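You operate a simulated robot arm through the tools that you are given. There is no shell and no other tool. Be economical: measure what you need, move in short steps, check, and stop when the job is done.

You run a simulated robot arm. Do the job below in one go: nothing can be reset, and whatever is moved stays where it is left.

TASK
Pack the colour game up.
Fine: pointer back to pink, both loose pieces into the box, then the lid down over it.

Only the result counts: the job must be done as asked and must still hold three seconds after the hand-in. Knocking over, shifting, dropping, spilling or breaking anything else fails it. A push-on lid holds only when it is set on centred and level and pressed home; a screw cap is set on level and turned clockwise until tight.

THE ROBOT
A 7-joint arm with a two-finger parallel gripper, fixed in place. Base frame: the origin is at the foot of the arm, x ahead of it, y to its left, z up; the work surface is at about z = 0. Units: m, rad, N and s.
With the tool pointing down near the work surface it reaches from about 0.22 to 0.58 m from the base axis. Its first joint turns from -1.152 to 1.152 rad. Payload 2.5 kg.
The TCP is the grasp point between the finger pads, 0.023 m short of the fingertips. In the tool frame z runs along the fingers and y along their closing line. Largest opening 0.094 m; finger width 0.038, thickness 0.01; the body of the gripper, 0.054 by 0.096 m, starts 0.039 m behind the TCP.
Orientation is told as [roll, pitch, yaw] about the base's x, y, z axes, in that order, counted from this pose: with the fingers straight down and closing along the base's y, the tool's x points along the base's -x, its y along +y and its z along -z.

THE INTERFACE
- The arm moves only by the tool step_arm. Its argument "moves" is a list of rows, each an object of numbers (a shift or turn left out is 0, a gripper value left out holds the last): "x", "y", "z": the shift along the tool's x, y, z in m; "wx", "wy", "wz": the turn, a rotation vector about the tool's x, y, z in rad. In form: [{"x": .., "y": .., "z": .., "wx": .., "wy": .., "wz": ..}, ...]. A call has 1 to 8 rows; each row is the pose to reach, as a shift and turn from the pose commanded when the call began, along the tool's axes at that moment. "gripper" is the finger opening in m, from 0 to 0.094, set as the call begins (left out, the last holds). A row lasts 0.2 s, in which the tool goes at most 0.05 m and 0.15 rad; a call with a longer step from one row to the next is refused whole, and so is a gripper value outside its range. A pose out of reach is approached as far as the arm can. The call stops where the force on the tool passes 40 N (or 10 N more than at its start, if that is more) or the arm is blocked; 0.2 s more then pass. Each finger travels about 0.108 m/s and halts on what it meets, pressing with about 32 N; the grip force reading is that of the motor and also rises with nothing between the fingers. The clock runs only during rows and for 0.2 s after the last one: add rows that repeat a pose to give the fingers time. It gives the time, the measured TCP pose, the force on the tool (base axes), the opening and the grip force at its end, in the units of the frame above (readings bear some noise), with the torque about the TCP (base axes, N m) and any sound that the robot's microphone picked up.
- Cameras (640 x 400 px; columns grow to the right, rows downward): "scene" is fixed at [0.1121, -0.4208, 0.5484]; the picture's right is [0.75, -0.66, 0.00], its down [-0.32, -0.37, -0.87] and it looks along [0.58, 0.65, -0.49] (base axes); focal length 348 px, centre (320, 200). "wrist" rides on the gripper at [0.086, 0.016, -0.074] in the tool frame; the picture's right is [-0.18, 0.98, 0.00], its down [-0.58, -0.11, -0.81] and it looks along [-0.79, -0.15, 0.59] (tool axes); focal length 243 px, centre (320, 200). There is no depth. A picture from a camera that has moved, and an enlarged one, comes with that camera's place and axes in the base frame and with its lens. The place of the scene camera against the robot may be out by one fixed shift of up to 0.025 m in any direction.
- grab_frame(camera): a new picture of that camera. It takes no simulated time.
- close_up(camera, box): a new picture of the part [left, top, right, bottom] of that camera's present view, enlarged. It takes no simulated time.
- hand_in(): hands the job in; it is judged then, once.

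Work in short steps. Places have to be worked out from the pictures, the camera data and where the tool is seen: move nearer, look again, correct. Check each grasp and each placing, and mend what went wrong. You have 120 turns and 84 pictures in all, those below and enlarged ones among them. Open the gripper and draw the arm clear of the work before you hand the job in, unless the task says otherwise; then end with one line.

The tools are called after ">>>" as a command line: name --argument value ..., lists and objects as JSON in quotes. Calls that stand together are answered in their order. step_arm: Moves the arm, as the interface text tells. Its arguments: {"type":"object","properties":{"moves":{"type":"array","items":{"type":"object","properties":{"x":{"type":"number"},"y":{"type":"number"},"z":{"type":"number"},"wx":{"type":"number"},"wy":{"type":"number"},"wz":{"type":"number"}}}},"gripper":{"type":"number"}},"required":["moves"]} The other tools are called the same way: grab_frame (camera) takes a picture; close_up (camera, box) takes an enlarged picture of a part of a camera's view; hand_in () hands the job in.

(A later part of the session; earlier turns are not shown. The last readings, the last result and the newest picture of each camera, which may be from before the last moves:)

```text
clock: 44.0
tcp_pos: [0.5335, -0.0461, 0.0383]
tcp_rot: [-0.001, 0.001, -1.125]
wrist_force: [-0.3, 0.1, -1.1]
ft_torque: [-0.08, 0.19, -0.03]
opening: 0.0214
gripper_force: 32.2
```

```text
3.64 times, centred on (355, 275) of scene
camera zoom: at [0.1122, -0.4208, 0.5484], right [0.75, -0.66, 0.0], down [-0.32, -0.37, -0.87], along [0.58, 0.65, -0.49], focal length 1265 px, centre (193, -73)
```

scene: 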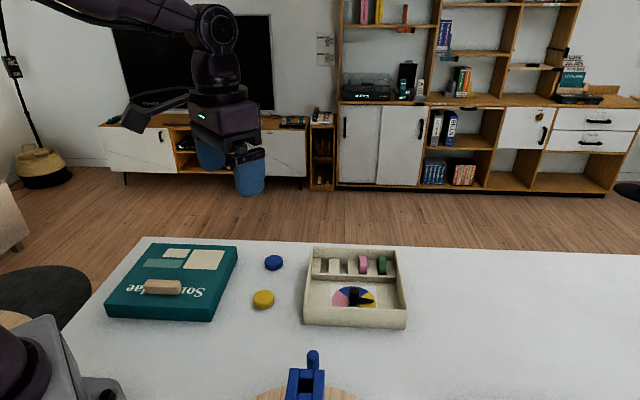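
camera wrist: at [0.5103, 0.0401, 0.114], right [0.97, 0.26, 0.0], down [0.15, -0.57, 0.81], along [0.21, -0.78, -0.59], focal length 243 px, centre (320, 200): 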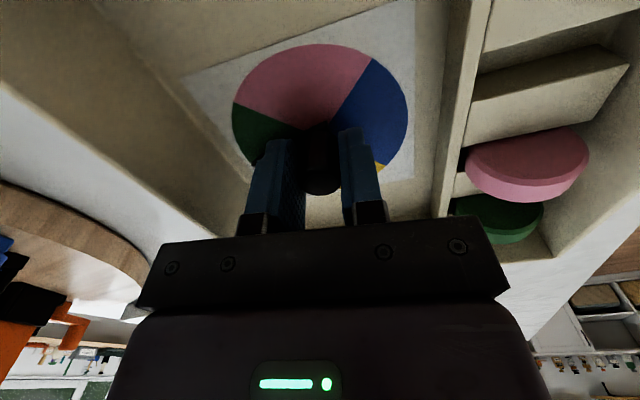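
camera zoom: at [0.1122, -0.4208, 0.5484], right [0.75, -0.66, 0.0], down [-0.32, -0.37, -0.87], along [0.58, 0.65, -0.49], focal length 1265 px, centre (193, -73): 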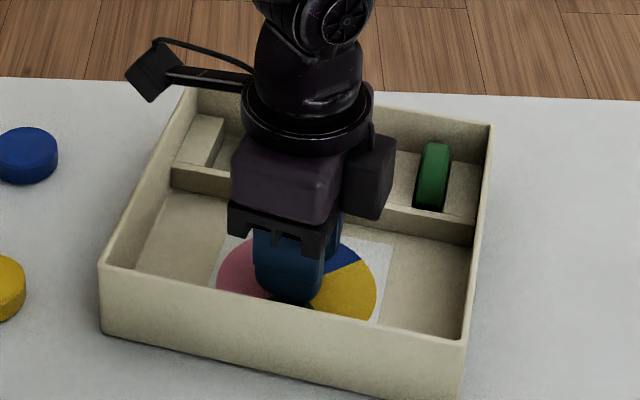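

This time the box turned about 30° as well, because there was no downward press (fz −1). I'll add about 10 N of press and continue.

>>> step_arm --moves '[{"z": 0.001}, {"z": 0.0015}]'

>>> step_arm --moves '[{"wz": 0.14}, {"wz": 0.28}, {"wz": 0.42}, {"wz": 0.56}]'

>>> grab_frame --camera "wrist"

>>> close_up --camera "scene" --box '[290, 220, 420, 330]'

```text
clock: 44.6
tcp_pos: [0.5333, -0.0445, 0.0377]
tcp_rot: [0.002, 0.0, -1.12]
wrist_force: [-0.3, -0.6, -0.4]
ft_torque: [-0.11, -0.05, 0.02]
opening: 0.0214
gripper_force: 32.1
```

```text
clock: 45.6
tcp_pos: [0.534, -0.0451, 0.0378]
tcp_rot: [0.001, 0.0, -1.683]
wrist_force: [0.5, 1.6, 2.2]
ft_torque: [-0.85, 0.23, 0.04]
opening: 0.0214
gripper_force: 31.9
```

```text
45 pictures are left
camera wrist: at [0.559, 0.0396, 0.1128], right [0.96, -0.29, 0.0], down [-0.17, -0.57, 0.81], along [-0.23, -0.77, -0.59], focal length 243 px, centre (320, 200)
```

wrist: 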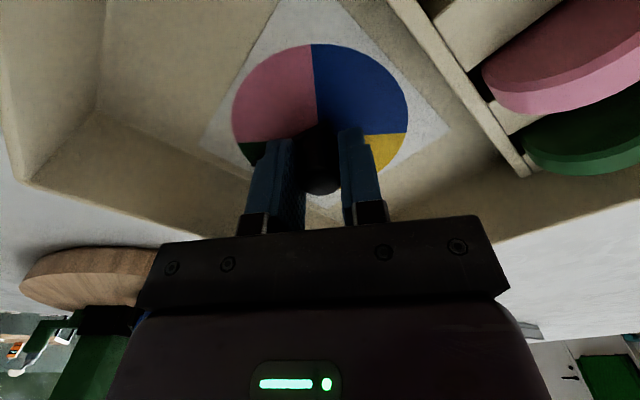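

```text
3.64 times, centred on (355, 275) of scene
camera zoom: at [0.1121, -0.4208, 0.5484], right [0.75, -0.66, 0.0], down [-0.32, -0.37, -0.87], along [0.58, 0.65, -0.49], focal length 1265 px, centre (193, -73)
```

zoom: 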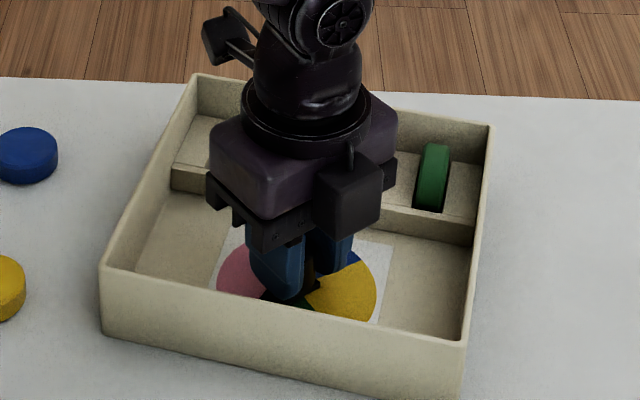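

The box stayed put. Another ~1.1 rad.

>>> step_arm --moves '[{"wz": 0.14, "z": 0.0005}, {"wz": 0.28, "z": 0.0005}, {"wz": 0.42, "z": 0.0005}, {"wz": 0.56, "z": 0.0005}, {"wz": 0.7, "z": 0.0005}, {"wz": 0.84, "z": 0.0005}, {"wz": 0.98, "z": 0.0005}, {"wz": 1.08, "z": 0.0005}]'

>>> grab_frame --camera "wrist"

>>> close_up --camera "scene" --box '[290, 220, 420, 330]'

```text
clock: 47.4
tcp_pos: [0.5333, -0.0453, 0.0375]
tcp_rot: [0.001, 0.003, -2.763]
wrist_force: [5.4, -1.1, 12.5]
ft_torque: [0.13, 0.09, 0.29]
opening: 0.0218
gripper_force: 32.2
```

```text
43 pictures are left
camera wrist: at [0.6198, -0.0278, 0.113], right [0.19, -0.98, 0.0], down [-0.58, -0.11, 0.8], along [-0.79, -0.16, -0.59], focal length 243 px, centre (320, 200)
```

wrist: 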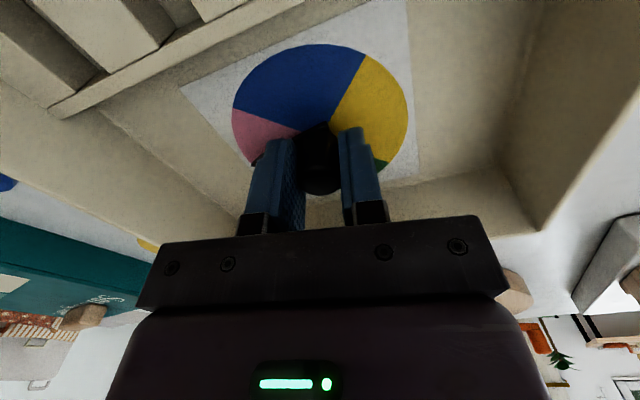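

```text
3.64 times, centred on (355, 275) of scene
camera zoom: at [0.1121, -0.4208, 0.5484], right [0.75, -0.66, 0.0], down [-0.32, -0.37, -0.87], along [0.58, 0.65, -0.49], focal length 1265 px, centre (193, -73)
```

zoom: 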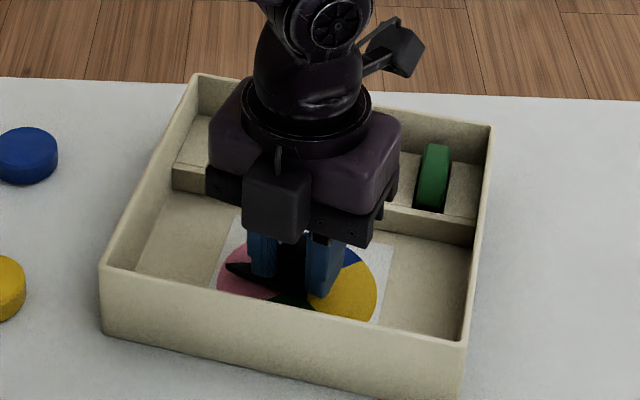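

The pointer is now in pink. I'll release, rise and check.

>>> step_arm --moves '[{"z": 0}, {"z": 0}, {"z": -0.03}, {"z": -0.07}, {"z": -0.1, "wz": -0.14}, {"z": -0.1, "wz": -0.28}, {"z": -0.1, "wz": -0.42}, {"z": -0.1, "wz": -0.56}]' --gripper 0.045

>>> step_arm --moves '[{"wz": -0.15}, {"wz": -0.3}, {"wz": -0.45}, {"wz": -0.6}, {"wz": -0.75}, {"wz": -0.9}, {"wz": -1.05}, {"wz": -1.2}]'

>>> step_arm --moves '[{"wz": -0.15}, {"wz": -0.3}, {"wz": -0.45}, {"wz": -0.6}, {"wz": -0.75}, {"wz": -0.9}, {"wz": -1.0, "x": 0.04}]'

>>> grab_frame --camera "wrist"

>>> close_up --camera "scene" --box '[290, 220, 420, 330]'

```text
clock: 49.2
tcp_pos: [0.5334, -0.0453, 0.1378]
tcp_rot: [0.001, 0.0, -2.197]
wrist_force: [0.3, -0.9, -0.5]
ft_torque: [-0.02, 0.02, 0.03]
opening: 0.0447
gripper_force: 0.0
```

```text
clock: 51.0
tcp_pos: [0.5338, -0.0461, 0.1358]
tcp_rot: [0.0, -0.002, -0.997]
wrist_force: [1.0, -0.3, -0.2]
ft_torque: [-0.02, 0.0, 0.01]
opening: 0.045
gripper_force: 0.1
```

```text
clock: 52.6
tcp_pos: [0.5117, -0.0103, 0.1336]
tcp_rot: [0.0, -0.003, 0.002]
wrist_force: [-0.2, 0.2, -0.6]
ft_torque: [0.03, -0.03, 0.03]
opening: 0.0449
gripper_force: 0.0
```

```text
41 pictures are left
camera wrist: at [0.4247, 0.0053, 0.2102], right [0.18, 0.98, 0.0], down [0.58, -0.11, 0.81], along [0.79, -0.15, -0.59], focal length 243 px, centre (320, 200)
```

wrist: 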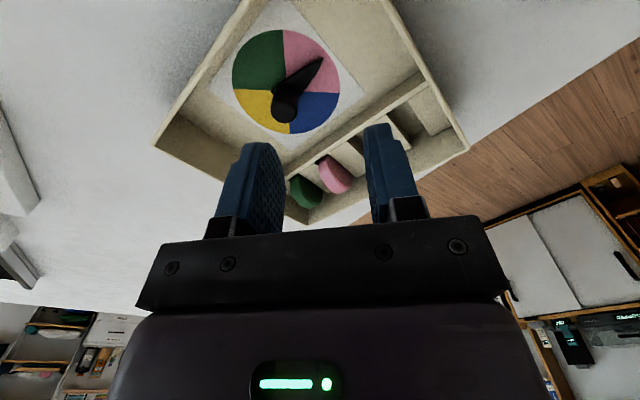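

```text
3.64 times, centred on (355, 275) of scene
camera zoom: at [0.1121, -0.4208, 0.5484], right [0.75, -0.66, 0.0], down [-0.32, -0.37, -0.87], along [0.58, 0.65, -0.49], focal length 1265 px, centre (193, -73)
```

zoom: 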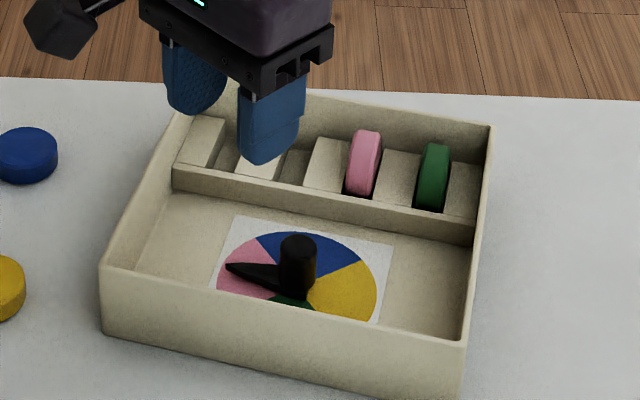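

The pointer is centred in pink. Now I'll look at the slots by backing up a little, so the slot row is clear of the fingers.

>>> step_arm --moves '[{"x": 0.03, "y": 0.03}, {"x": 0.05, "y": 0.06, "z": -0.03}]' --gripper 0.09

>>> close_up --camera "wrist" --box '[160, 20, 460, 220]'

```text
clock: 53.2
tcp_pos: [0.4628, 0.047, 0.1669]
tcp_rot: [0.002, -0.001, -0.001]
wrist_force: [0.4, 0.2, 0.3]
ft_torque: [0.02, -0.01, -0.01]
opening: 0.0898
gripper_force: 0.1
```

```text
2.00 times, centred on (310, 120) of wrist
camera zoom: at [0.3756, 0.0651, 0.2418], right [0.19, 0.98, 0.0], down [0.58, -0.11, 0.81], along [0.79, -0.15, -0.59], focal length 485 px, centre (340, 360)
```

zoom: 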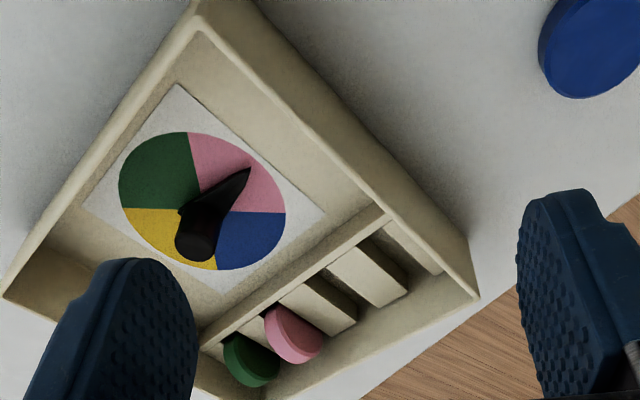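

From this view I get:
- Box centre about (0.575, -0.034), row axis u at about 32.5°.
- Slots about 18 mm wide and 48 mm long. Empty slot 2 is near (0.597, 0.027) and slot 1 near (0.575, 0.061).

My plan is to pick each disc with the tool tilted 60° and set it on edge in its slot by tilting the other way. First I'll go over the yellow disc and yaw to -2.36.

>>> step_arm --moves '[{"x": 0.02, "y": 0.005, "wz": 0.15}, {"x": 0.04, "y": 0.01, "wz": 0.3}, {"x": 0.055, "y": 0.015, "wz": 0.45}, {"x": 0.068, "y": 0.02, "wz": 0.6}, {"x": 0.068, "y": 0.02, "wz": 0.75}, {"x": 0.068, "y": 0.02, "wz": 0.9}, {"x": 0.068, "y": 0.02, "wz": 1.05}, {"x": 0.068, "y": 0.02, "wz": 1.2}]' --gripper 0.07

>>> step_arm --moves '[{"wz": 0.15}, {"wz": 0.3}, {"wz": 0.45}, {"wz": 0.6}, {"wz": 0.75}, {"wz": 0.9}, {"wz": 1.05}, {"wz": 1.156}]'

>>> step_arm --moves '[{"wy": 0.15}, {"wy": 0.3}, {"wy": 0.45}, {"wy": 0.6}, {"wy": 0.75}, {"wy": 0.9}, {"wy": 1.047}]'

>>> grab_frame --camera "wrist"

>>> grab_frame --camera "scene"

```text
clock: 55.0
tcp_pos: [0.3945, 0.0683, 0.1664]
tcp_rot: [0.001, 0.0, -1.201]
wrist_force: [-0.1, 0.0, 0.3]
ft_torque: [0.0, 0.0, 0.0]
opening: 0.0701
gripper_force: 0.1
```

```text
clock: 56.8
tcp_pos: [0.3931, 0.0698, 0.1665]
tcp_rot: [0.0, -0.001, -2.36]
wrist_force: [0.3, -0.4, 0.9]
ft_torque: [0.0, -0.02, -0.03]
opening: 0.0699
gripper_force: 0.1
```

```text
clock: 58.4
tcp_pos: [0.3937, 0.0682, 0.1649]
tcp_rot: [0.006, 1.05, -2.355]
wrist_force: [1.1, -0.6, -0.4]
ft_torque: [0.01, -0.01, 0.0]
opening: 0.0702
gripper_force: 0.0
```

```text
38 pictures are left
camera wrist: at [0.3896, 0.0428, 0.2794], right [0.63, -0.76, -0.16], down [-0.78, -0.62, -0.1], along [-0.02, 0.19, -0.98], focal length 243 px, centre (320, 200)
```

wrist: 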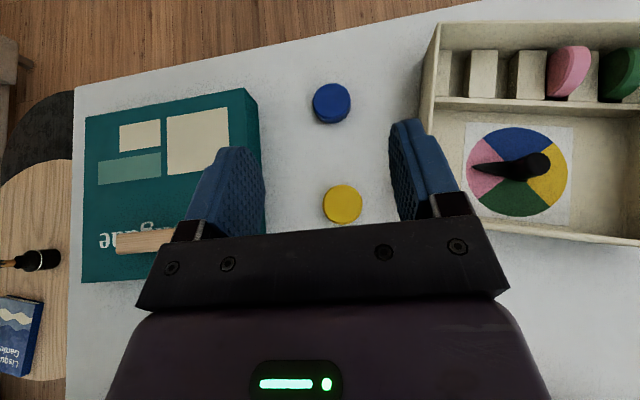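

```text
37 pictures are left
```

scene: 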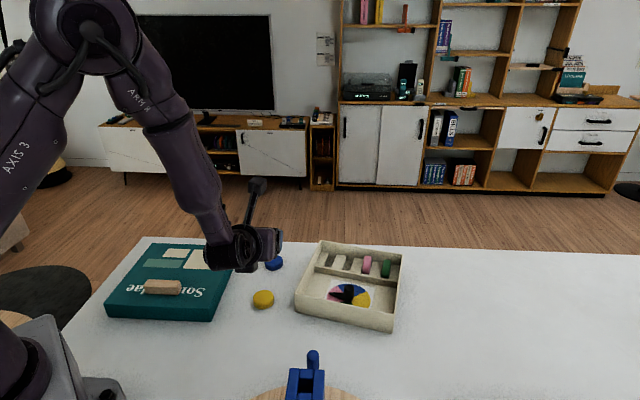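

The top-down view puts yellow at (0.397, 0.071) and blue at (0.479, 0.155). The tool is already above yellow, so I'll descend vertically to TCP z≈0.04.

>>> step_arm --moves '[{"x": -0.036, "z": 0.021}, {"x": -0.072, "z": 0.042}, {"x": -0.1075, "z": 0.0633}]'

>>> step_arm --moves '[{"x": -0.0045, "z": 0.0026}, {"x": -0.009, "z": 0.0052}, {"x": -0.0115, "z": 0.0066}]'

>>> grab_frame --camera "wrist"

>>> close_up --camera "scene" --box '[200, 240, 330, 330]'

```text
clock: 59.2
tcp_pos: [0.396, 0.0675, 0.039]
tcp_rot: [0.006, 1.049, -2.353]
wrist_force: [0.3, 0.3, 0.0]
ft_torque: [-0.04, 0.02, 0.01]
opening: 0.0698
gripper_force: 0.2
```

```text
clock: 60.0
tcp_pos: [0.3951, 0.0688, 0.0283]
tcp_rot: [0.002, 1.049, -2.356]
wrist_force: [-4.8, -3.7, 11.2]
ft_torque: [0.27, 0.35, 0.12]
opening: 0.0704
gripper_force: 0.3
```

```text
36 pictures are left
camera wrist: at [0.3911, 0.0417, 0.1412], right [0.63, -0.76, -0.16], down [-0.78, -0.62, -0.1], along [-0.02, 0.19, -0.98], focal length 243 px, centre (320, 200)
```

wrist: 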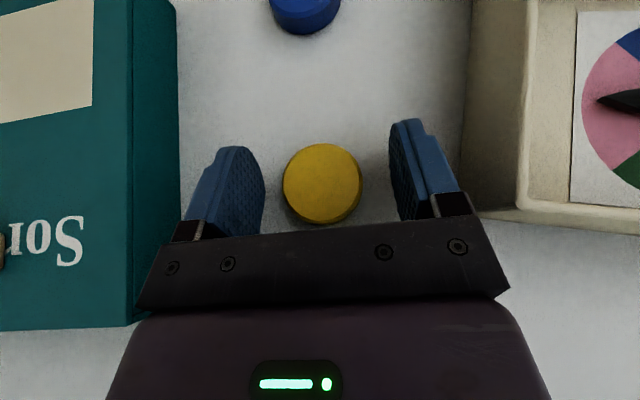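

```text
4.44 times, centred on (265, 285) of scene
camera zoom: at [0.1121, -0.4208, 0.5484], right [0.75, -0.66, 0.0], down [-0.32, -0.37, -0.87], along [0.58, 0.65, -0.49], focal length 1546 px, centre (564, -178)
```

zoom: 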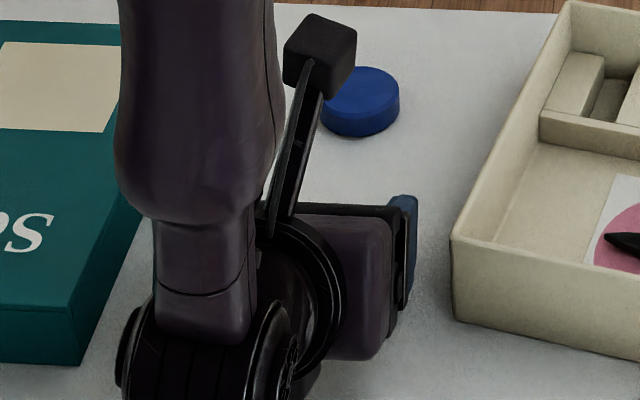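

Fingertip corners touch the table at TCP z 0.028, 11 N, so they are square-cornered. I'll back off 1 mm, centre the disc in the contact section, and close.

>>> step_arm --moves '[{"x": -0.0006, "z": -0.0031}, {"x": -0.0006, "z": -0.0031}]'

>>> step_arm --moves '[{"z": 0}, {"z": 0}, {"z": 0}]' --gripper 0.02

```text
clock: 60.6
tcp_pos: [0.3927, 0.0653, 0.0284]
tcp_rot: [0.002, 1.048, -2.354]
wrist_force: [0.8, 0.2, -0.2]
ft_torque: [-0.01, 0.0, -0.02]
opening: 0.0696
gripper_force: 0.1
```

```text
clock: 61.4
tcp_pos: [0.3931, 0.0658, 0.0288]
tcp_rot: [0.001, 1.048, -2.356]
wrist_force: [0.1, 0.6, 0.1]
ft_torque: [0.01, 0.02, 0.02]
opening: 0.0425
gripper_force: 32.1
```

Yellow is held at 42.5 mm. I'll lift, level the tool, and turn toward the slot heading (yaw -1.0).

>>> step_arm --moves '[{"x": 0.04, "z": -0.022}, {"x": 0.08, "z": -0.046}, {"x": 0.12, "z": -0.069}]'

>>> step_arm --moves '[{"wy": -0.15}, {"wy": -0.3}, {"wy": -0.45}, {"wy": -0.6}, {"wy": -0.75}, {"wy": -0.9}, {"wy": -1.047}]'

>>> step_arm --moves '[{"wz": -0.15}, {"wz": -0.3}, {"wz": -0.45}, {"wz": -0.6}, {"wz": -0.75}, {"wz": -0.9}, {"wz": -1.05}, {"wz": -1.2}]'

>>> step_arm --moves '[{"wz": -0.1}, {"wz": -0.15}]'

>>> grab_frame --camera "wrist"

```text
clock: 62.2
tcp_pos: [0.3918, 0.0674, 0.1672]
tcp_rot: [0.0, 1.046, -2.357]
wrist_force: [-0.6, 0.2, -0.9]
ft_torque: [0.0, -0.01, 0.01]
opening: 0.0425
gripper_force: 32.2
```

```text
clock: 63.8
tcp_pos: [0.3939, 0.0679, 0.1683]
tcp_rot: [0.002, -0.002, -2.355]
wrist_force: [-0.4, -0.6, 0.5]
ft_torque: [0.0, 0.0, 0.02]
opening: 0.0423
gripper_force: 31.8
```

```text
clock: 65.6
tcp_pos: [0.3928, 0.0672, 0.1688]
tcp_rot: [0.003, 0.001, -1.154]
wrist_force: [-0.2, 0.0, -0.1]
ft_torque: [0.02, -0.02, 0.01]
opening: 0.0424
gripper_force: 32.3
```

```text
clock: 66.2
tcp_pos: [0.392, 0.0669, 0.1691]
tcp_rot: [0.0, 0.001, -1.006]
wrist_force: [-0.4, 0.1, 0.3]
ft_torque: [0.04, 0.02, -0.03]
opening: 0.0423
gripper_force: 31.9
```

```text
34 pictures are left
camera wrist: at [0.3596, 0.1493, 0.2437], right [0.93, 0.37, 0.0], down [0.22, -0.55, 0.81], along [0.3, -0.75, -0.59], focal length 243 px, centre (320, 200)
```

wrist: 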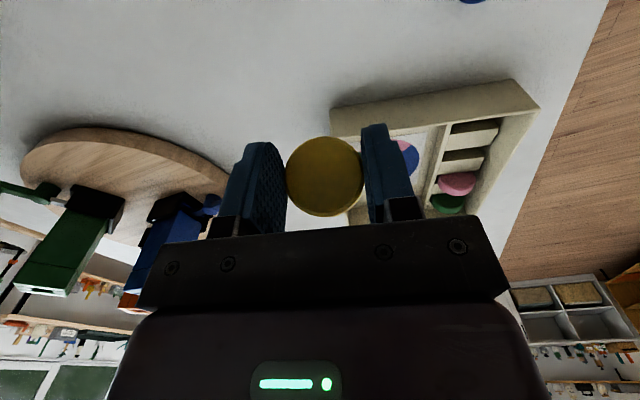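

Disc held tilted as planned. I'll move above slot 1 at z≈0.10.

>>> step_arm --moves '[{"x": -0.024, "y": 0.0376, "z": 0.0}, {"x": -0.0485, "y": 0.0752, "z": 0.01}, {"x": -0.0728, "y": 0.1129, "z": 0.03}, {"x": -0.097, "y": 0.1505, "z": 0.05}, {"x": -0.097, "y": 0.1505, "z": 0.069}]'

>>> grab_frame --camera "wrist"

>>> close_up --camera "scene" --box '[290, 220, 420, 330]'

```text
clock: 67.4
tcp_pos: [0.5714, 0.0643, 0.0999]
tcp_rot: [-0.001, 0.0, -1.008]
wrist_force: [0.3, -0.3, -0.2]
ft_torque: [0.01, -0.02, 0.0]
opening: 0.0427
gripper_force: 31.8
```

```text
33 pictures are left
camera wrist: at [0.539, 0.1471, 0.1749], right [0.93, 0.37, 0.0], down [0.22, -0.55, 0.81], along [0.3, -0.75, -0.59], focal length 243 px, centre (320, 200)
```

wrist: 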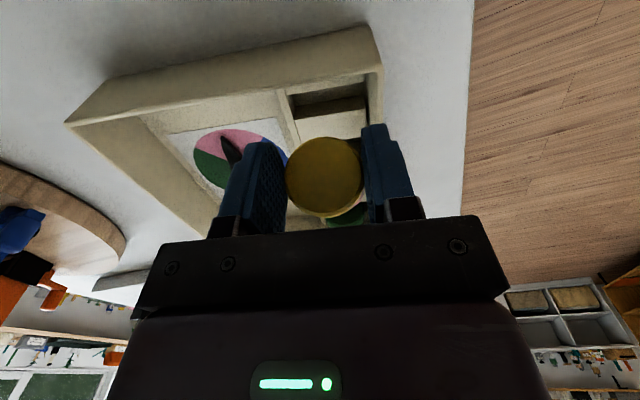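

```text
3.64 times, centred on (355, 275) of scene
camera zoom: at [0.1121, -0.4208, 0.5484], right [0.75, -0.66, 0.0], down [-0.32, -0.37, -0.87], along [0.58, 0.65, -0.49], focal length 1265 px, centre (193, -73)
```

zoom: 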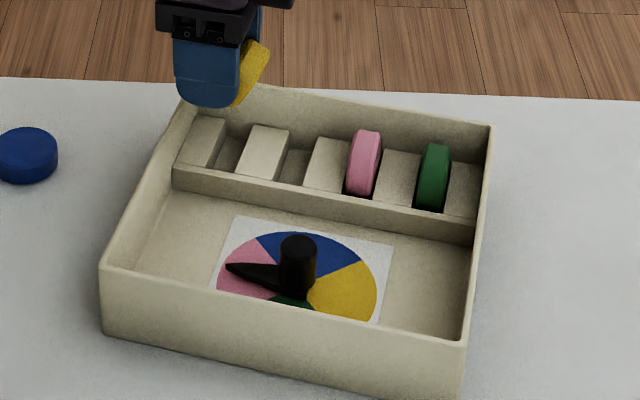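

I'll take a closer look at the slot under the disc.

>>> close_up --camera "wrist" --box '[240, 20, 420, 150]'

```text
3.08 times, centred on (330, 85) of wrist
camera zoom: at [0.539, 0.1471, 0.1749], right [0.93, 0.37, 0.0], down [0.22, -0.55, 0.81], along [0.3, -0.75, -0.59], focal length 746 px, centre (289, 554)
```

zoom: 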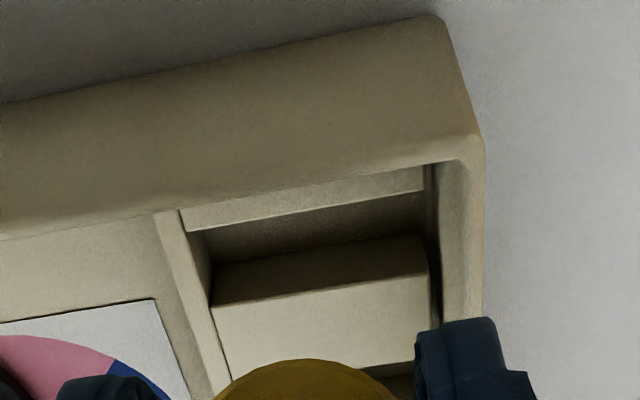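

The slot 1 centre from this close view is about (0.577, 0.064). I'll shift ~4.5 mm along u, 2 mm back, then lower to z≈0.068.

>>> step_arm --moves '[{"x": 0.002, "y": 0.0045, "z": 0.01}, {"x": 0.002, "y": 0.0045, "z": 0.032}]'

>>> close_up --camera "wrist" --box '[200, 40, 440, 230]'

>>> close_up --camera "scene" --box '[310, 220, 390, 290]'

```text
clock: 68.0
tcp_pos: [0.5773, 0.0711, 0.0744]
tcp_rot: [0.017, -0.003, -1.002]
wrist_force: [-8.7, 1.8, 39.9]
ft_torque: [1.29, -0.4, 0.29]
opening: 0.0422
gripper_force: 32.1
```

```text
2.11 times, centred on (320, 135) of wrist
camera zoom: at [0.5434, 0.1534, 0.1494], right [0.93, 0.37, 0.02], down [0.21, -0.55, 0.81], along [0.31, -0.74, -0.59], focal length 511 px, centre (320, 337)
```

zoom: 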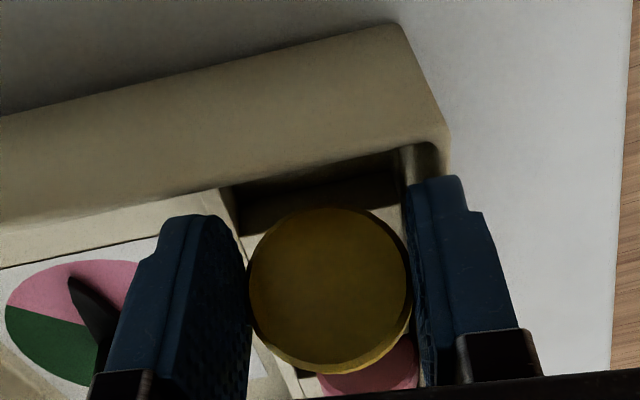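

```text
5.71 times, centred on (350, 255) of scene
camera zoom: at [0.1119, -0.4208, 0.5484], right [0.75, -0.66, 0.0], down [-0.32, -0.37, -0.87], along [0.58, 0.65, -0.49], focal length 1987 px, centre (149, -114)
```

zoom: 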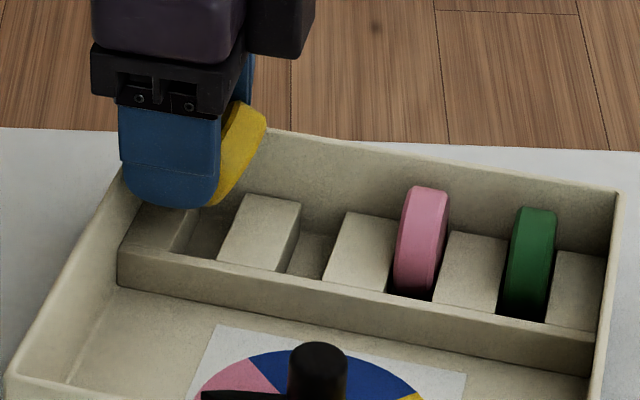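

Contact at TCP z 0.074, from a fingertip on the box's near rim, so the rim is really at z≈0.05 and this grip cannot reach the slot. New plan is to lean the disc against the low divider inside the tray, regrip it by its faces, then insert it. First I'll rise and check nothing moved.

>>> step_arm --moves '[{"z": -0.03}, {"z": -0.06}]'

>>> step_arm --moves '[{"x": 0.02, "y": -0.03, "wz": -0.15}, {"x": 0.03, "y": -0.06, "wz": -0.3}, {"x": 0.04, "y": -0.09, "wz": -0.45}, {"x": 0.04, "y": -0.09, "wz": -0.6}, {"x": 0.04, "y": -0.09, "wz": -0.75}, {"x": 0.04, "y": -0.09, "wz": -0.9}]'

>>> grab_frame --camera "wrist"

```text
clock: 68.6
tcp_pos: [0.5735, 0.0689, 0.1239]
tcp_rot: [-0.002, 0.0, -1.007]
wrist_force: [0.4, -0.5, -1.0]
ft_torque: [-0.01, 0.0, 0.0]
opening: 0.0421
gripper_force: 32.5
```

```text
clock: 70.0
tcp_pos: [0.4761, 0.0557, 0.1265]
tcp_rot: [0.0, -0.003, -0.105]
wrist_force: [-0.9, 0.5, -0.2]
ft_torque: [-0.01, -0.01, 0.01]
opening: 0.0425
gripper_force: 32.3
```

```text
28 pictures are left
camera wrist: at [0.3921, 0.0814, 0.2018], right [0.29, 0.96, 0.0], down [0.57, -0.17, 0.81], along [0.77, -0.23, -0.59], focal length 243 px, centre (320, 200)
```

wrist: 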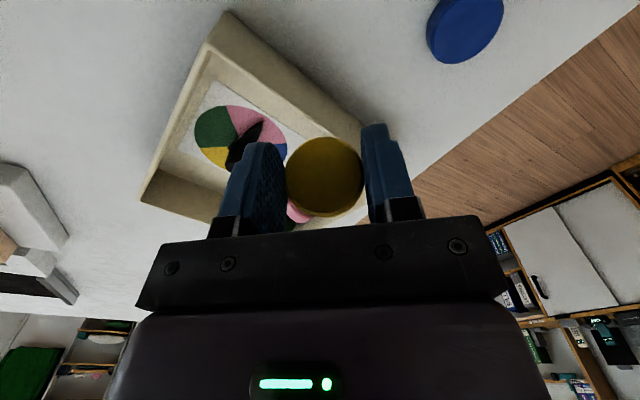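

I have 28 pictures left, so I must be sparing. The wheel has not moved (knob still ≈ (0.532, -0.047)). I'll bring the disc into the tray between the near wall and the pointer, facing the divider (yaw 0.567), and lower it to just above the floor.

>>> step_arm --moves '[{"x": -0.015, "y": -0.008, "wz": -0.14}, {"x": -0.03, "y": -0.016, "wz": -0.28}, {"x": -0.045, "y": -0.023, "wz": -0.42}, {"x": -0.0599, "y": -0.0304, "wz": -0.56}, {"x": -0.0599, "y": -0.0304, "wz": -0.672}, {"x": -0.0599, "y": -0.0304, "wz": -0.672, "z": 0.035}, {"x": -0.0599, "y": -0.0304, "wz": -0.672, "z": 0.065}]'

>>> close_up --camera "scene" --box '[290, 220, 420, 330]'

```text
clock: 71.6
tcp_pos: [0.5324, 0.017, 0.0626]
tcp_rot: [0.0, -0.001, 0.568]
wrist_force: [0.4, 0.1, -1.2]
ft_torque: [0.0, 0.0, -0.02]
opening: 0.0425
gripper_force: 32.0
```

```text
3.64 times, centred on (355, 275) of scene
camera zoom: at [0.1121, -0.4208, 0.5484], right [0.75, -0.66, 0.0], down [-0.32, -0.37, -0.87], along [0.58, 0.65, -0.49], focal length 1265 px, centre (193, -73)
```

zoom: 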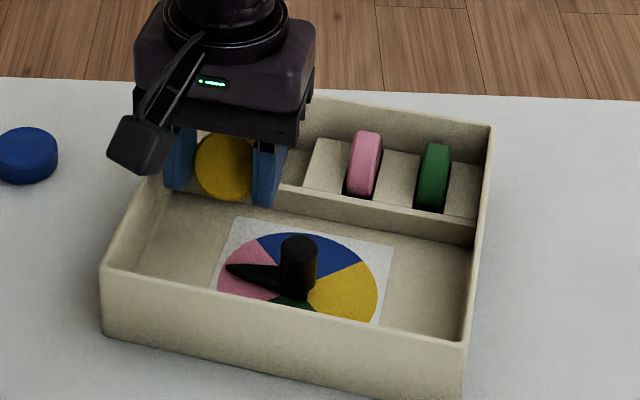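

The disc hangs in front of the divider as intended. I'll lower it gently toward the floor.

>>> step_arm --moves '[{"z": 0.006}, {"z": 0.012}, {"z": 0.014}]'

>>> step_arm --moves '[{"z": 0.0015}, {"z": 0.003}]'

```text
clock: 72.4
tcp_pos: [0.5326, 0.0185, 0.0468]
tcp_rot: [0.001, -0.002, 0.565]
wrist_force: [0.3, 0.0, -0.3]
ft_torque: [-0.02, 0.02, 0.02]
opening: 0.0424
gripper_force: 31.8
```

```text
clock: 73.0
tcp_pos: [0.5334, 0.0185, 0.0457]
tcp_rot: [0.0, -0.001, 0.564]
wrist_force: [-0.5, 0.3, -0.2]
ft_torque: [0.01, 0.03, -0.04]
opening: 0.0425
gripper_force: 32.1
```

>>> step_arm --moves '[{"z": 0.0015}, {"z": 0.003}]'

```text
clock: 73.6
tcp_pos: [0.533, 0.0182, 0.0435]
tcp_rot: [-0.002, -0.001, 0.567]
wrist_force: [-2.2, -0.7, 4.3]
ft_torque: [0.06, 0.03, -0.01]
opening: 0.0424
gripper_force: 32.4
```

Floor contact at 4 N. I'll lift 1 mm and slide toward the divider until the disc touches it.

>>> step_arm --moves '[{"z": -0.0015, "x": -0.003}, {"z": -0.0015, "x": -0.006}, {"z": -0.0015, "x": -0.009}]'

```text
clock: 74.4
tcp_pos: [0.5414, 0.0238, 0.0437]
tcp_rot: [-0.003, 0.001, 0.565]
wrist_force: [-2.4, -1.7, 3.4]
ft_torque: [-0.02, -0.01, -0.01]
opening: 0.0423
gripper_force: 32.2
```

>>> step_arm --moves '[{"x": -0.002, "z": -0.001}, {"x": -0.004, "z": -0.001}]'

```text
clock: 75.0
tcp_pos: [0.5446, 0.0263, 0.0444]
tcp_rot: [0.0, 0.0, 0.565]
wrist_force: [-1.9, -1.5, 1.8]
ft_torque: [-0.01, 0.03, -0.04]
opening: 0.0426
gripper_force: 31.9
```

>>> close_up --camera "wrist" --box '[200, 40, 440, 220]'

>>> close_up --camera "scene" --box '[310, 230, 380, 290]'

```text
2.22 times, centred on (320, 130) of wrist
camera zoom: at [0.4623, -0.0066, 0.1199], right [-0.37, 0.93, 0.0], down [0.55, 0.22, 0.81], along [0.75, 0.3, -0.59], focal length 539 px, centre (320, 356)
```

zoom: 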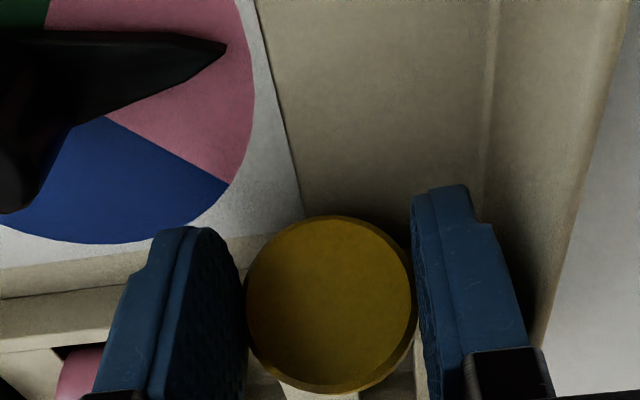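

```text
6.67 times, centred on (345, 260) of scene
camera zoom: at [0.1121, -0.4208, 0.5484], right [0.75, -0.66, 0.0], down [-0.32, -0.37, -0.87], along [0.58, 0.65, -0.49], focal length 2319 px, centre (153, -200)
```

zoom: 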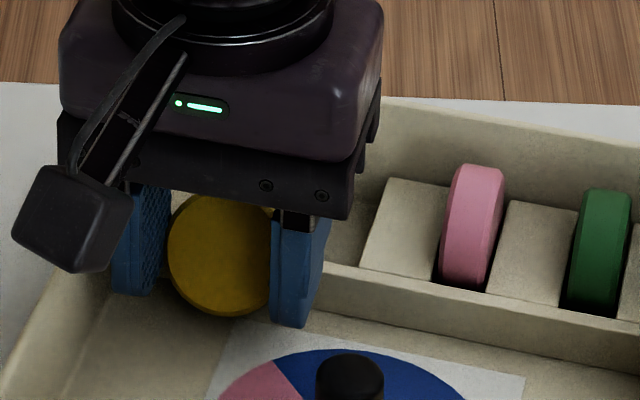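

The disc is very near the divider. I'll push on a little further.

>>> step_arm --moves '[{"x": -0.003}, {"x": -0.006}, {"x": -0.008}]'

```text
clock: 75.8
tcp_pos: [0.5509, 0.0295, 0.044]
tcp_rot: [-0.002, 0.0, 0.566]
wrist_force: [-2.7, -2.6, 4.2]
ft_torque: [-0.04, -0.06, -0.07]
opening: 0.0424
gripper_force: 32.1
```

>>> step_arm --moves '[{"z": -0.0015}, {"z": -0.003}]'

```text
clock: 76.4
tcp_pos: [0.5513, 0.0301, 0.0476]
tcp_rot: [0.0, -0.002, 0.564]
wrist_force: [-0.4, 0.3, -0.4]
ft_torque: [0.01, -0.01, 0.01]
opening: 0.0426
gripper_force: 31.8
```

>>> close_up --camera "wrist" --box '[200, 40, 440, 220]'

```text
2.22 times, centred on (320, 130) of wrist
camera zoom: at [0.4687, -0.0018, 0.1228], right [-0.37, 0.93, 0.0], down [0.55, 0.22, 0.81], along [0.75, 0.3, -0.59], focal length 539 px, centre (320, 356)
```

zoom: 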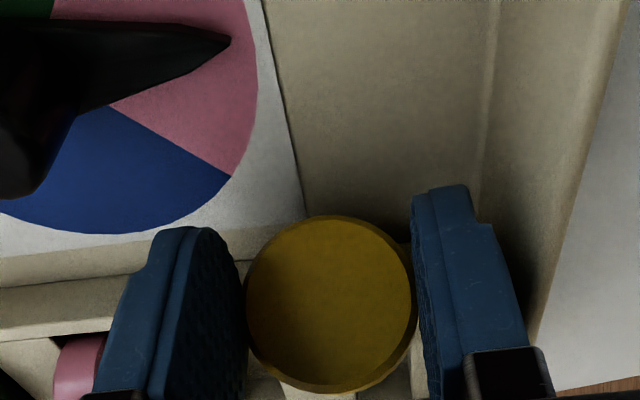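

The disc is unchanged in the grip and now bears on the divider edge; the box was nudged a few mm, so it slides easily. I'll lower back to the floor and release to let the disc lean.

>>> step_arm --moves '[{"z": 0.0015}, {"z": 0.003}]'

>>> step_arm --moves '[{"z": 0}, {"z": 0}]' --gripper 0.055

>>> close_up --camera "wrist" --box '[200, 40, 440, 220]'

```text
clock: 77.0
tcp_pos: [0.5503, 0.0291, 0.0444]
tcp_rot: [0.001, 0.001, 0.566]
wrist_force: [-1.4, 0.3, 0.7]
ft_torque: [-0.03, 0.02, -0.01]
opening: 0.0424
gripper_force: 32.1
```

```text
clock: 77.6
tcp_pos: [0.5514, 0.029, 0.0446]
tcp_rot: [0.0, 0.0, 0.564]
wrist_force: [1.4, -0.5, 0.5]
ft_torque: [-0.02, 0.0, -0.03]
opening: 0.0547
gripper_force: 0.0
```

```text
2.22 times, centred on (320, 130) of wrist
camera zoom: at [0.4689, -0.0023, 0.1198], right [-0.37, 0.93, 0.0], down [0.55, 0.22, 0.81], along [0.75, 0.3, -0.59], focal length 539 px, centre (320, 356)
```

zoom: 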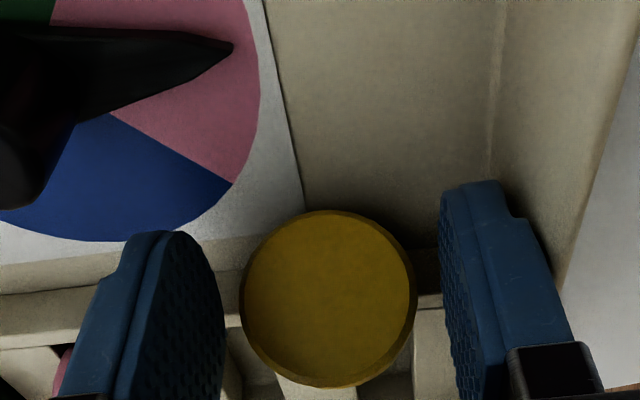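

Yellow leans steadily on the divider. I'll rise, yaw 90° and come down to grip it by its faces.

>>> step_arm --moves '[{"z": -0.03}, {"z": -0.06}, {"x": -0.0077, "z": -0.06, "wz": 0.15}, {"x": -0.0077, "z": -0.06, "wz": 0.3}, {"x": -0.0077, "z": -0.06, "wz": 0.45}, {"x": -0.0077, "z": -0.06, "wz": 0.6}, {"x": -0.0077, "z": -0.06, "wz": 0.75}, {"x": -0.0077, "z": -0.06, "wz": 0.9}]' --gripper 0.06

>>> step_arm --moves '[{"wz": 0.15}, {"wz": 0.3}, {"wz": 0.45}, {"wz": 0.6}, {"wz": 0.67, "z": 0.02}]'

>>> close_up --camera "wrist" --box '[200, 20, 440, 220]'

```text
clock: 79.4
tcp_pos: [0.5585, 0.0327, 0.104]
tcp_rot: [-0.001, -0.002, -0.336]
wrist_force: [-0.5, -0.6, 0.1]
ft_torque: [0.01, 0.0, 0.0]
opening: 0.0601
gripper_force: 0.0
```

```text
clock: 80.6
tcp_pos: [0.5578, 0.0342, 0.0829]
tcp_rot: [-0.001, 0.0, -1.007]
wrist_force: [-0.8, 0.1, 0.0]
ft_torque: [0.04, 0.02, -0.02]
opening: 0.0599
gripper_force: 0.1
```

```text
2.00 times, centred on (320, 120) of wrist
camera zoom: at [0.525, 0.1159, 0.1583], right [0.93, 0.37, 0.0], down [0.22, -0.55, 0.81], along [0.3, -0.75, -0.59], focal length 485 px, centre (320, 360)
```

zoom: 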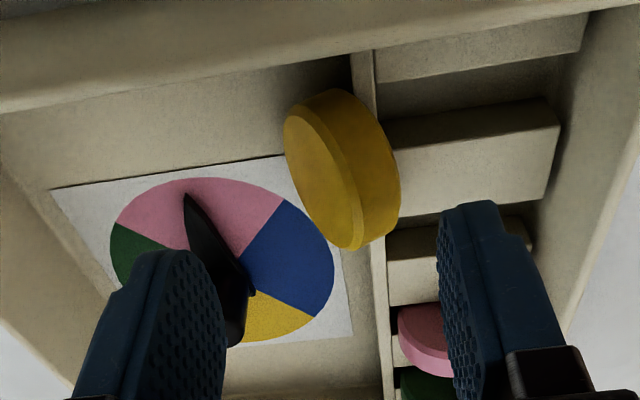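

The view is clear. The disc leans about 7 mm to +u as planned and ~5 mm toward the near wall. I'll adjust, descend to z 0.052 and close.

>>> step_arm --moves '[{"x": 0.005, "z": 0.01}, {"x": 0.005, "z": 0.03}]'

>>> step_arm --moves '[{"z": 0}, {"z": 0}, {"z": 0}]' --gripper 0.005

>>> step_arm --moves '[{"z": -0.03}, {"z": -0.055}]'

>>> close_up --camera "wrist" --box '[200, 20, 440, 220]'

```text
clock: 81.2
tcp_pos: [0.5548, 0.038, 0.0525]
tcp_rot: [0.001, 0.0, -1.005]
wrist_force: [0.4, 0.1, 0.0]
ft_torque: [-0.01, -0.01, 0.0]
opening: 0.0602
gripper_force: 0.1
```

```text
clock: 82.0
tcp_pos: [0.5553, 0.0379, 0.054]
tcp_rot: [0.0, -0.001, -1.005]
wrist_force: [-0.3, 0.5, 0.4]
ft_torque: [0.0, -0.02, -0.03]
opening: 0.0144
gripper_force: 32.0
```

```text
clock: 82.6
tcp_pos: [0.5527, 0.0376, 0.1105]
tcp_rot: [0.0, -0.003, -1.004]
wrist_force: [0.4, 0.0, -1.6]
ft_torque: [0.03, -0.02, 0.01]
opening: 0.0145
gripper_force: 31.5
```

```text
2.00 times, centred on (320, 120) of wrist
camera zoom: at [0.5203, 0.12, 0.185], right [0.93, 0.37, 0.0], down [0.22, -0.55, 0.81], along [0.3, -0.75, -0.59], focal length 485 px, centre (320, 360)
```

zoom: 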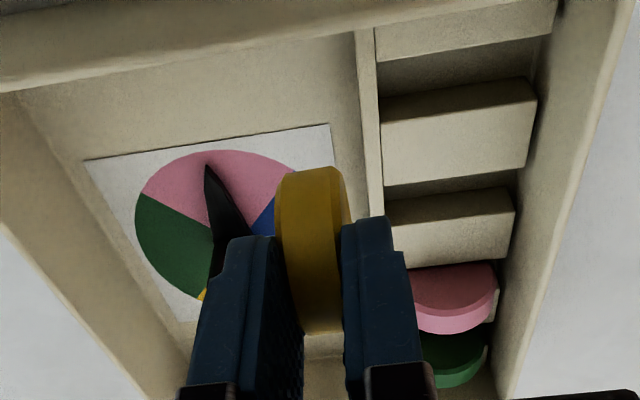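

Yellow is now held upright by its faces (14.4 mm), protruding below the tips. Slot 1 reads ~19.5 mm wide with centre ≈ (0.587, 0.070) and heading ≈ 31°. I'll move over it and yaw to 0.54.

>>> step_arm --moves '[{"z": -0.015, "wz": -0.15}, {"z": -0.015, "wz": -0.3, "x": 0.003, "y": 0.01}, {"z": -0.015, "wz": -0.45, "x": 0.006, "y": 0.03}, {"z": -0.015, "wz": -0.6, "x": 0.0097, "y": 0.0453}, {"z": -0.015, "wz": -0.75, "x": 0.0097, "y": 0.0453}, {"z": -0.015, "wz": -0.9, "x": 0.0097, "y": 0.0453}, {"z": -0.015, "wz": -1.05, "x": 0.0097, "y": 0.0453}, {"z": -0.015, "wz": -1.2, "x": 0.0097, "y": 0.0453}]'

>>> step_arm --moves '[{"wz": -0.15}, {"wz": -0.3}, {"wz": -0.345}, {"wz": -0.345, "z": 0.01}]'

>>> close_up --camera "wrist" --box '[200, 20, 440, 220]'

```text
clock: 84.4
tcp_pos: [0.5889, 0.0719, 0.1249]
tcp_rot: [0.0, -0.002, 0.198]
wrist_force: [1.1, 1.1, 0.4]
ft_torque: [-0.02, 0.02, -0.01]
opening: 0.0147
gripper_force: 32.1
```

```text
clock: 85.4
tcp_pos: [0.5872, 0.0715, 0.1132]
tcp_rot: [-0.001, -0.003, 0.54]
wrist_force: [-0.4, -0.4, -0.5]
ft_torque: [0.02, 0.01, 0.0]
opening: 0.0145
gripper_force: 32.4
```

```text
2.00 times, centred on (320, 120) of wrist
camera zoom: at [0.5049, 0.0412, 0.1897], right [-0.35, 0.94, 0.0], down [0.55, 0.21, 0.81], along [0.76, 0.28, -0.59], focal length 485 px, centre (320, 360)
```

zoom: 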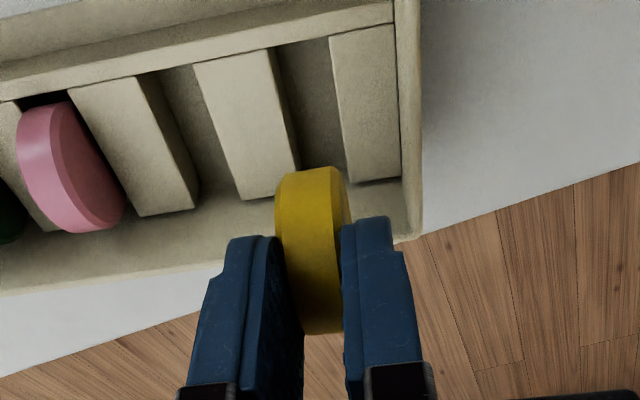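

Slot edges give the centre ≈ (0.5855, 0.069). I'll correct by 2.4 mm and 1 mm and lower, stopping on contact.

>>> step_arm --moves '[{"x": 0.0024, "y": -0.0013, "z": 0.0}, {"x": 0.0024, "y": -0.0013, "z": 0.02}, {"x": 0.0024, "y": -0.0013, "z": 0.035}, {"x": 0.0024, "y": -0.0013, "z": 0.042}]'

```text
clock: 86.4
tcp_pos: [0.5866, 0.0684, 0.0717]
tcp_rot: [0.001, -0.002, 0.541]
wrist_force: [0.1, 0.9, 1.2]
ft_torque: [0.02, -0.01, 0.01]
opening: 0.0146
gripper_force: 32.1
```

>>> step_arm --moves '[{"z": 0.006}, {"z": 0.012}, {"z": 0.0165}]'

>>> close_up --camera "wrist" --box '[200, 20, 440, 220]'

```text
clock: 87.2
tcp_pos: [0.5863, 0.0681, 0.0551]
tcp_rot: [-0.003, -0.002, 0.539]
wrist_force: [-0.6, 0.1, -0.2]
ft_torque: [-0.02, -0.01, -0.02]
opening: 0.0143
gripper_force: 31.7
```

```text
2.00 times, centred on (320, 120) of wrist
camera zoom: at [0.5038, 0.0392, 0.1314], right [-0.35, 0.94, 0.0], down [0.55, 0.21, 0.81], along [0.76, 0.28, -0.59], focal length 485 px, centre (320, 360)
```

zoom: 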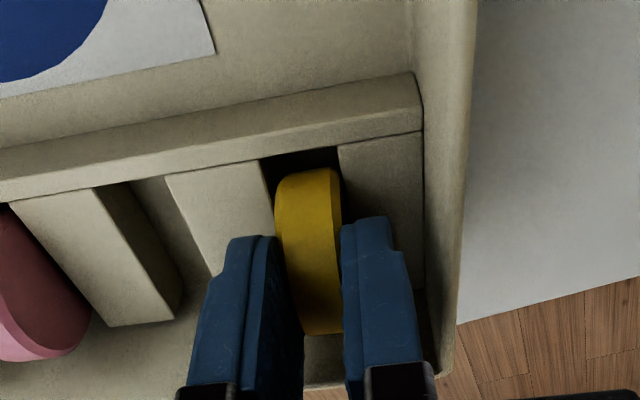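

Yellow is seated in slot 1. I'll open just a little, because the wall is close, and rise.

>>> step_arm --moves '[{"z": 0}, {"z": 0}]' --gripper 0.02

>>> step_arm --moves '[{"z": -0.03}, {"z": -0.07}, {"z": -0.11}]'

```text
clock: 87.8
tcp_pos: [0.5861, 0.0696, 0.0555]
tcp_rot: [-0.001, -0.002, 0.543]
wrist_force: [0.2, -0.2, -0.4]
ft_torque: [0.02, 0.01, 0.01]
opening: 0.0199
gripper_force: 0.0
```

```text
clock: 88.6
tcp_pos: [0.5847, 0.0678, 0.167]
tcp_rot: [0.0, 0.002, 0.539]
wrist_force: [-0.3, 0.1, 0.0]
ft_torque: [0.01, -0.02, -0.03]
opening: 0.0198
gripper_force: 0.0
```

Next the blue disc at about (0.479, 0.154): I'll move over it, yaw to -2.356, tilt 60°, and check with one picture.

>>> step_arm --moves '[{"x": 0.013, "y": 0.031, "wz": 0.12}, {"x": 0.027, "y": 0.063, "wz": 0.27}, {"x": 0.04, "y": 0.095, "wz": 0.42}, {"x": 0.0538, "y": 0.1261, "wz": 0.57}, {"x": 0.0538, "y": 0.1261, "wz": 0.72}, {"x": 0.0538, "y": 0.1261, "wz": 0.87}, {"x": 0.0538, "y": 0.1261, "wz": 1.02}, {"x": 0.0538, "y": 0.1261, "wz": 1.17}]' --gripper 0.07

>>> step_arm --moves '[{"wz": 0.15}, {"wz": 0.3}, {"wz": 0.45}, {"wz": 0.6}, {"wz": 0.75}, {"wz": 0.9}, {"wz": 1.05}, {"wz": 1.2}]'

>>> step_arm --moves '[{"wz": 0.15}, {"wz": 0.3}, {"wz": 0.45}, {"wz": 0.526}]'

>>> step_arm --moves '[{"wy": 0.15}, {"wy": 0.3}, {"wy": 0.45}, {"wy": 0.6}, {"wy": 0.75}, {"wy": 0.9}, {"wy": 1.047}]'

>>> grab_frame --camera "wrist"

```text
clock: 90.4
tcp_pos: [0.4759, 0.1498, 0.1659]
tcp_rot: [0.0, 0.001, -0.634]
wrist_force: [0.8, 0.5, -0.5]
ft_torque: [0.0, -0.03, 0.01]
opening: 0.0699
gripper_force: 0.1
```

```text
clock: 92.2
tcp_pos: [0.4755, 0.1483, 0.1655]
tcp_rot: [0.001, 0.0, -1.831]
wrist_force: [0.3, -1.4, -0.1]
ft_torque: [-0.01, -0.03, -0.02]
opening: 0.0701
gripper_force: 0.1
```

```text
clock: 93.2
tcp_pos: [0.474, 0.1491, 0.1653]
tcp_rot: [-0.001, 0.0, -2.358]
wrist_force: [-0.1, 1.6, -0.4]
ft_torque: [0.0, 0.0, -0.01]
opening: 0.07
gripper_force: 0.1
```

```text
clock: 94.8
tcp_pos: [0.4757, 0.1478, 0.1656]
tcp_rot: [0.003, 1.048, -2.356]
wrist_force: [0.4, 0.8, 0.3]
ft_torque: [0.01, 0.03, 0.01]
opening: 0.0701
gripper_force: 0.1
```

```text
18 pictures are left
camera wrist: at [0.4716, 0.1225, 0.279], right [0.63, -0.76, -0.16], down [-0.78, -0.62, -0.1], along [-0.02, 0.19, -0.98], focal length 243 px, centre (320, 200)
```

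wrist: 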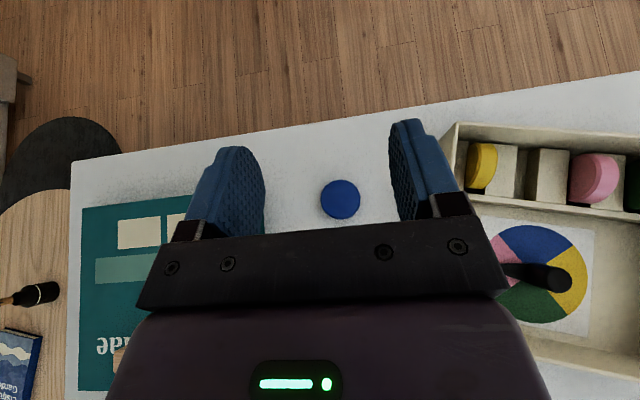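

Blue is at ≈ (0.4816, 0.156). I'll use the same offsets as for yellow, descend and grip.

>>> step_arm --moves '[{"x": -0.035, "z": 0.022}, {"x": -0.07, "z": 0.043}, {"x": -0.1, "z": 0.062}, {"x": -0.1165, "z": 0.0713}, {"x": -0.1165, "z": 0.0713}]'

>>> step_arm --moves '[{"z": 0}, {"z": 0}, {"z": 0}]' --gripper 0.02

```text
clock: 96.0
tcp_pos: [0.4782, 0.1513, 0.0294]
tcp_rot: [0.001, 1.047, -2.353]
wrist_force: [-0.1, 0.6, 0.2]
ft_torque: [0.02, -0.01, 0.0]
opening: 0.0702
gripper_force: 0.0
```

```text
clock: 96.8
tcp_pos: [0.4775, 0.152, 0.0299]
tcp_rot: [0.002, 1.047, -2.355]
wrist_force: [-0.2, 0.4, -0.4]
ft_torque: [-0.03, -0.01, 0.02]
opening: 0.0426
gripper_force: 32.4
```

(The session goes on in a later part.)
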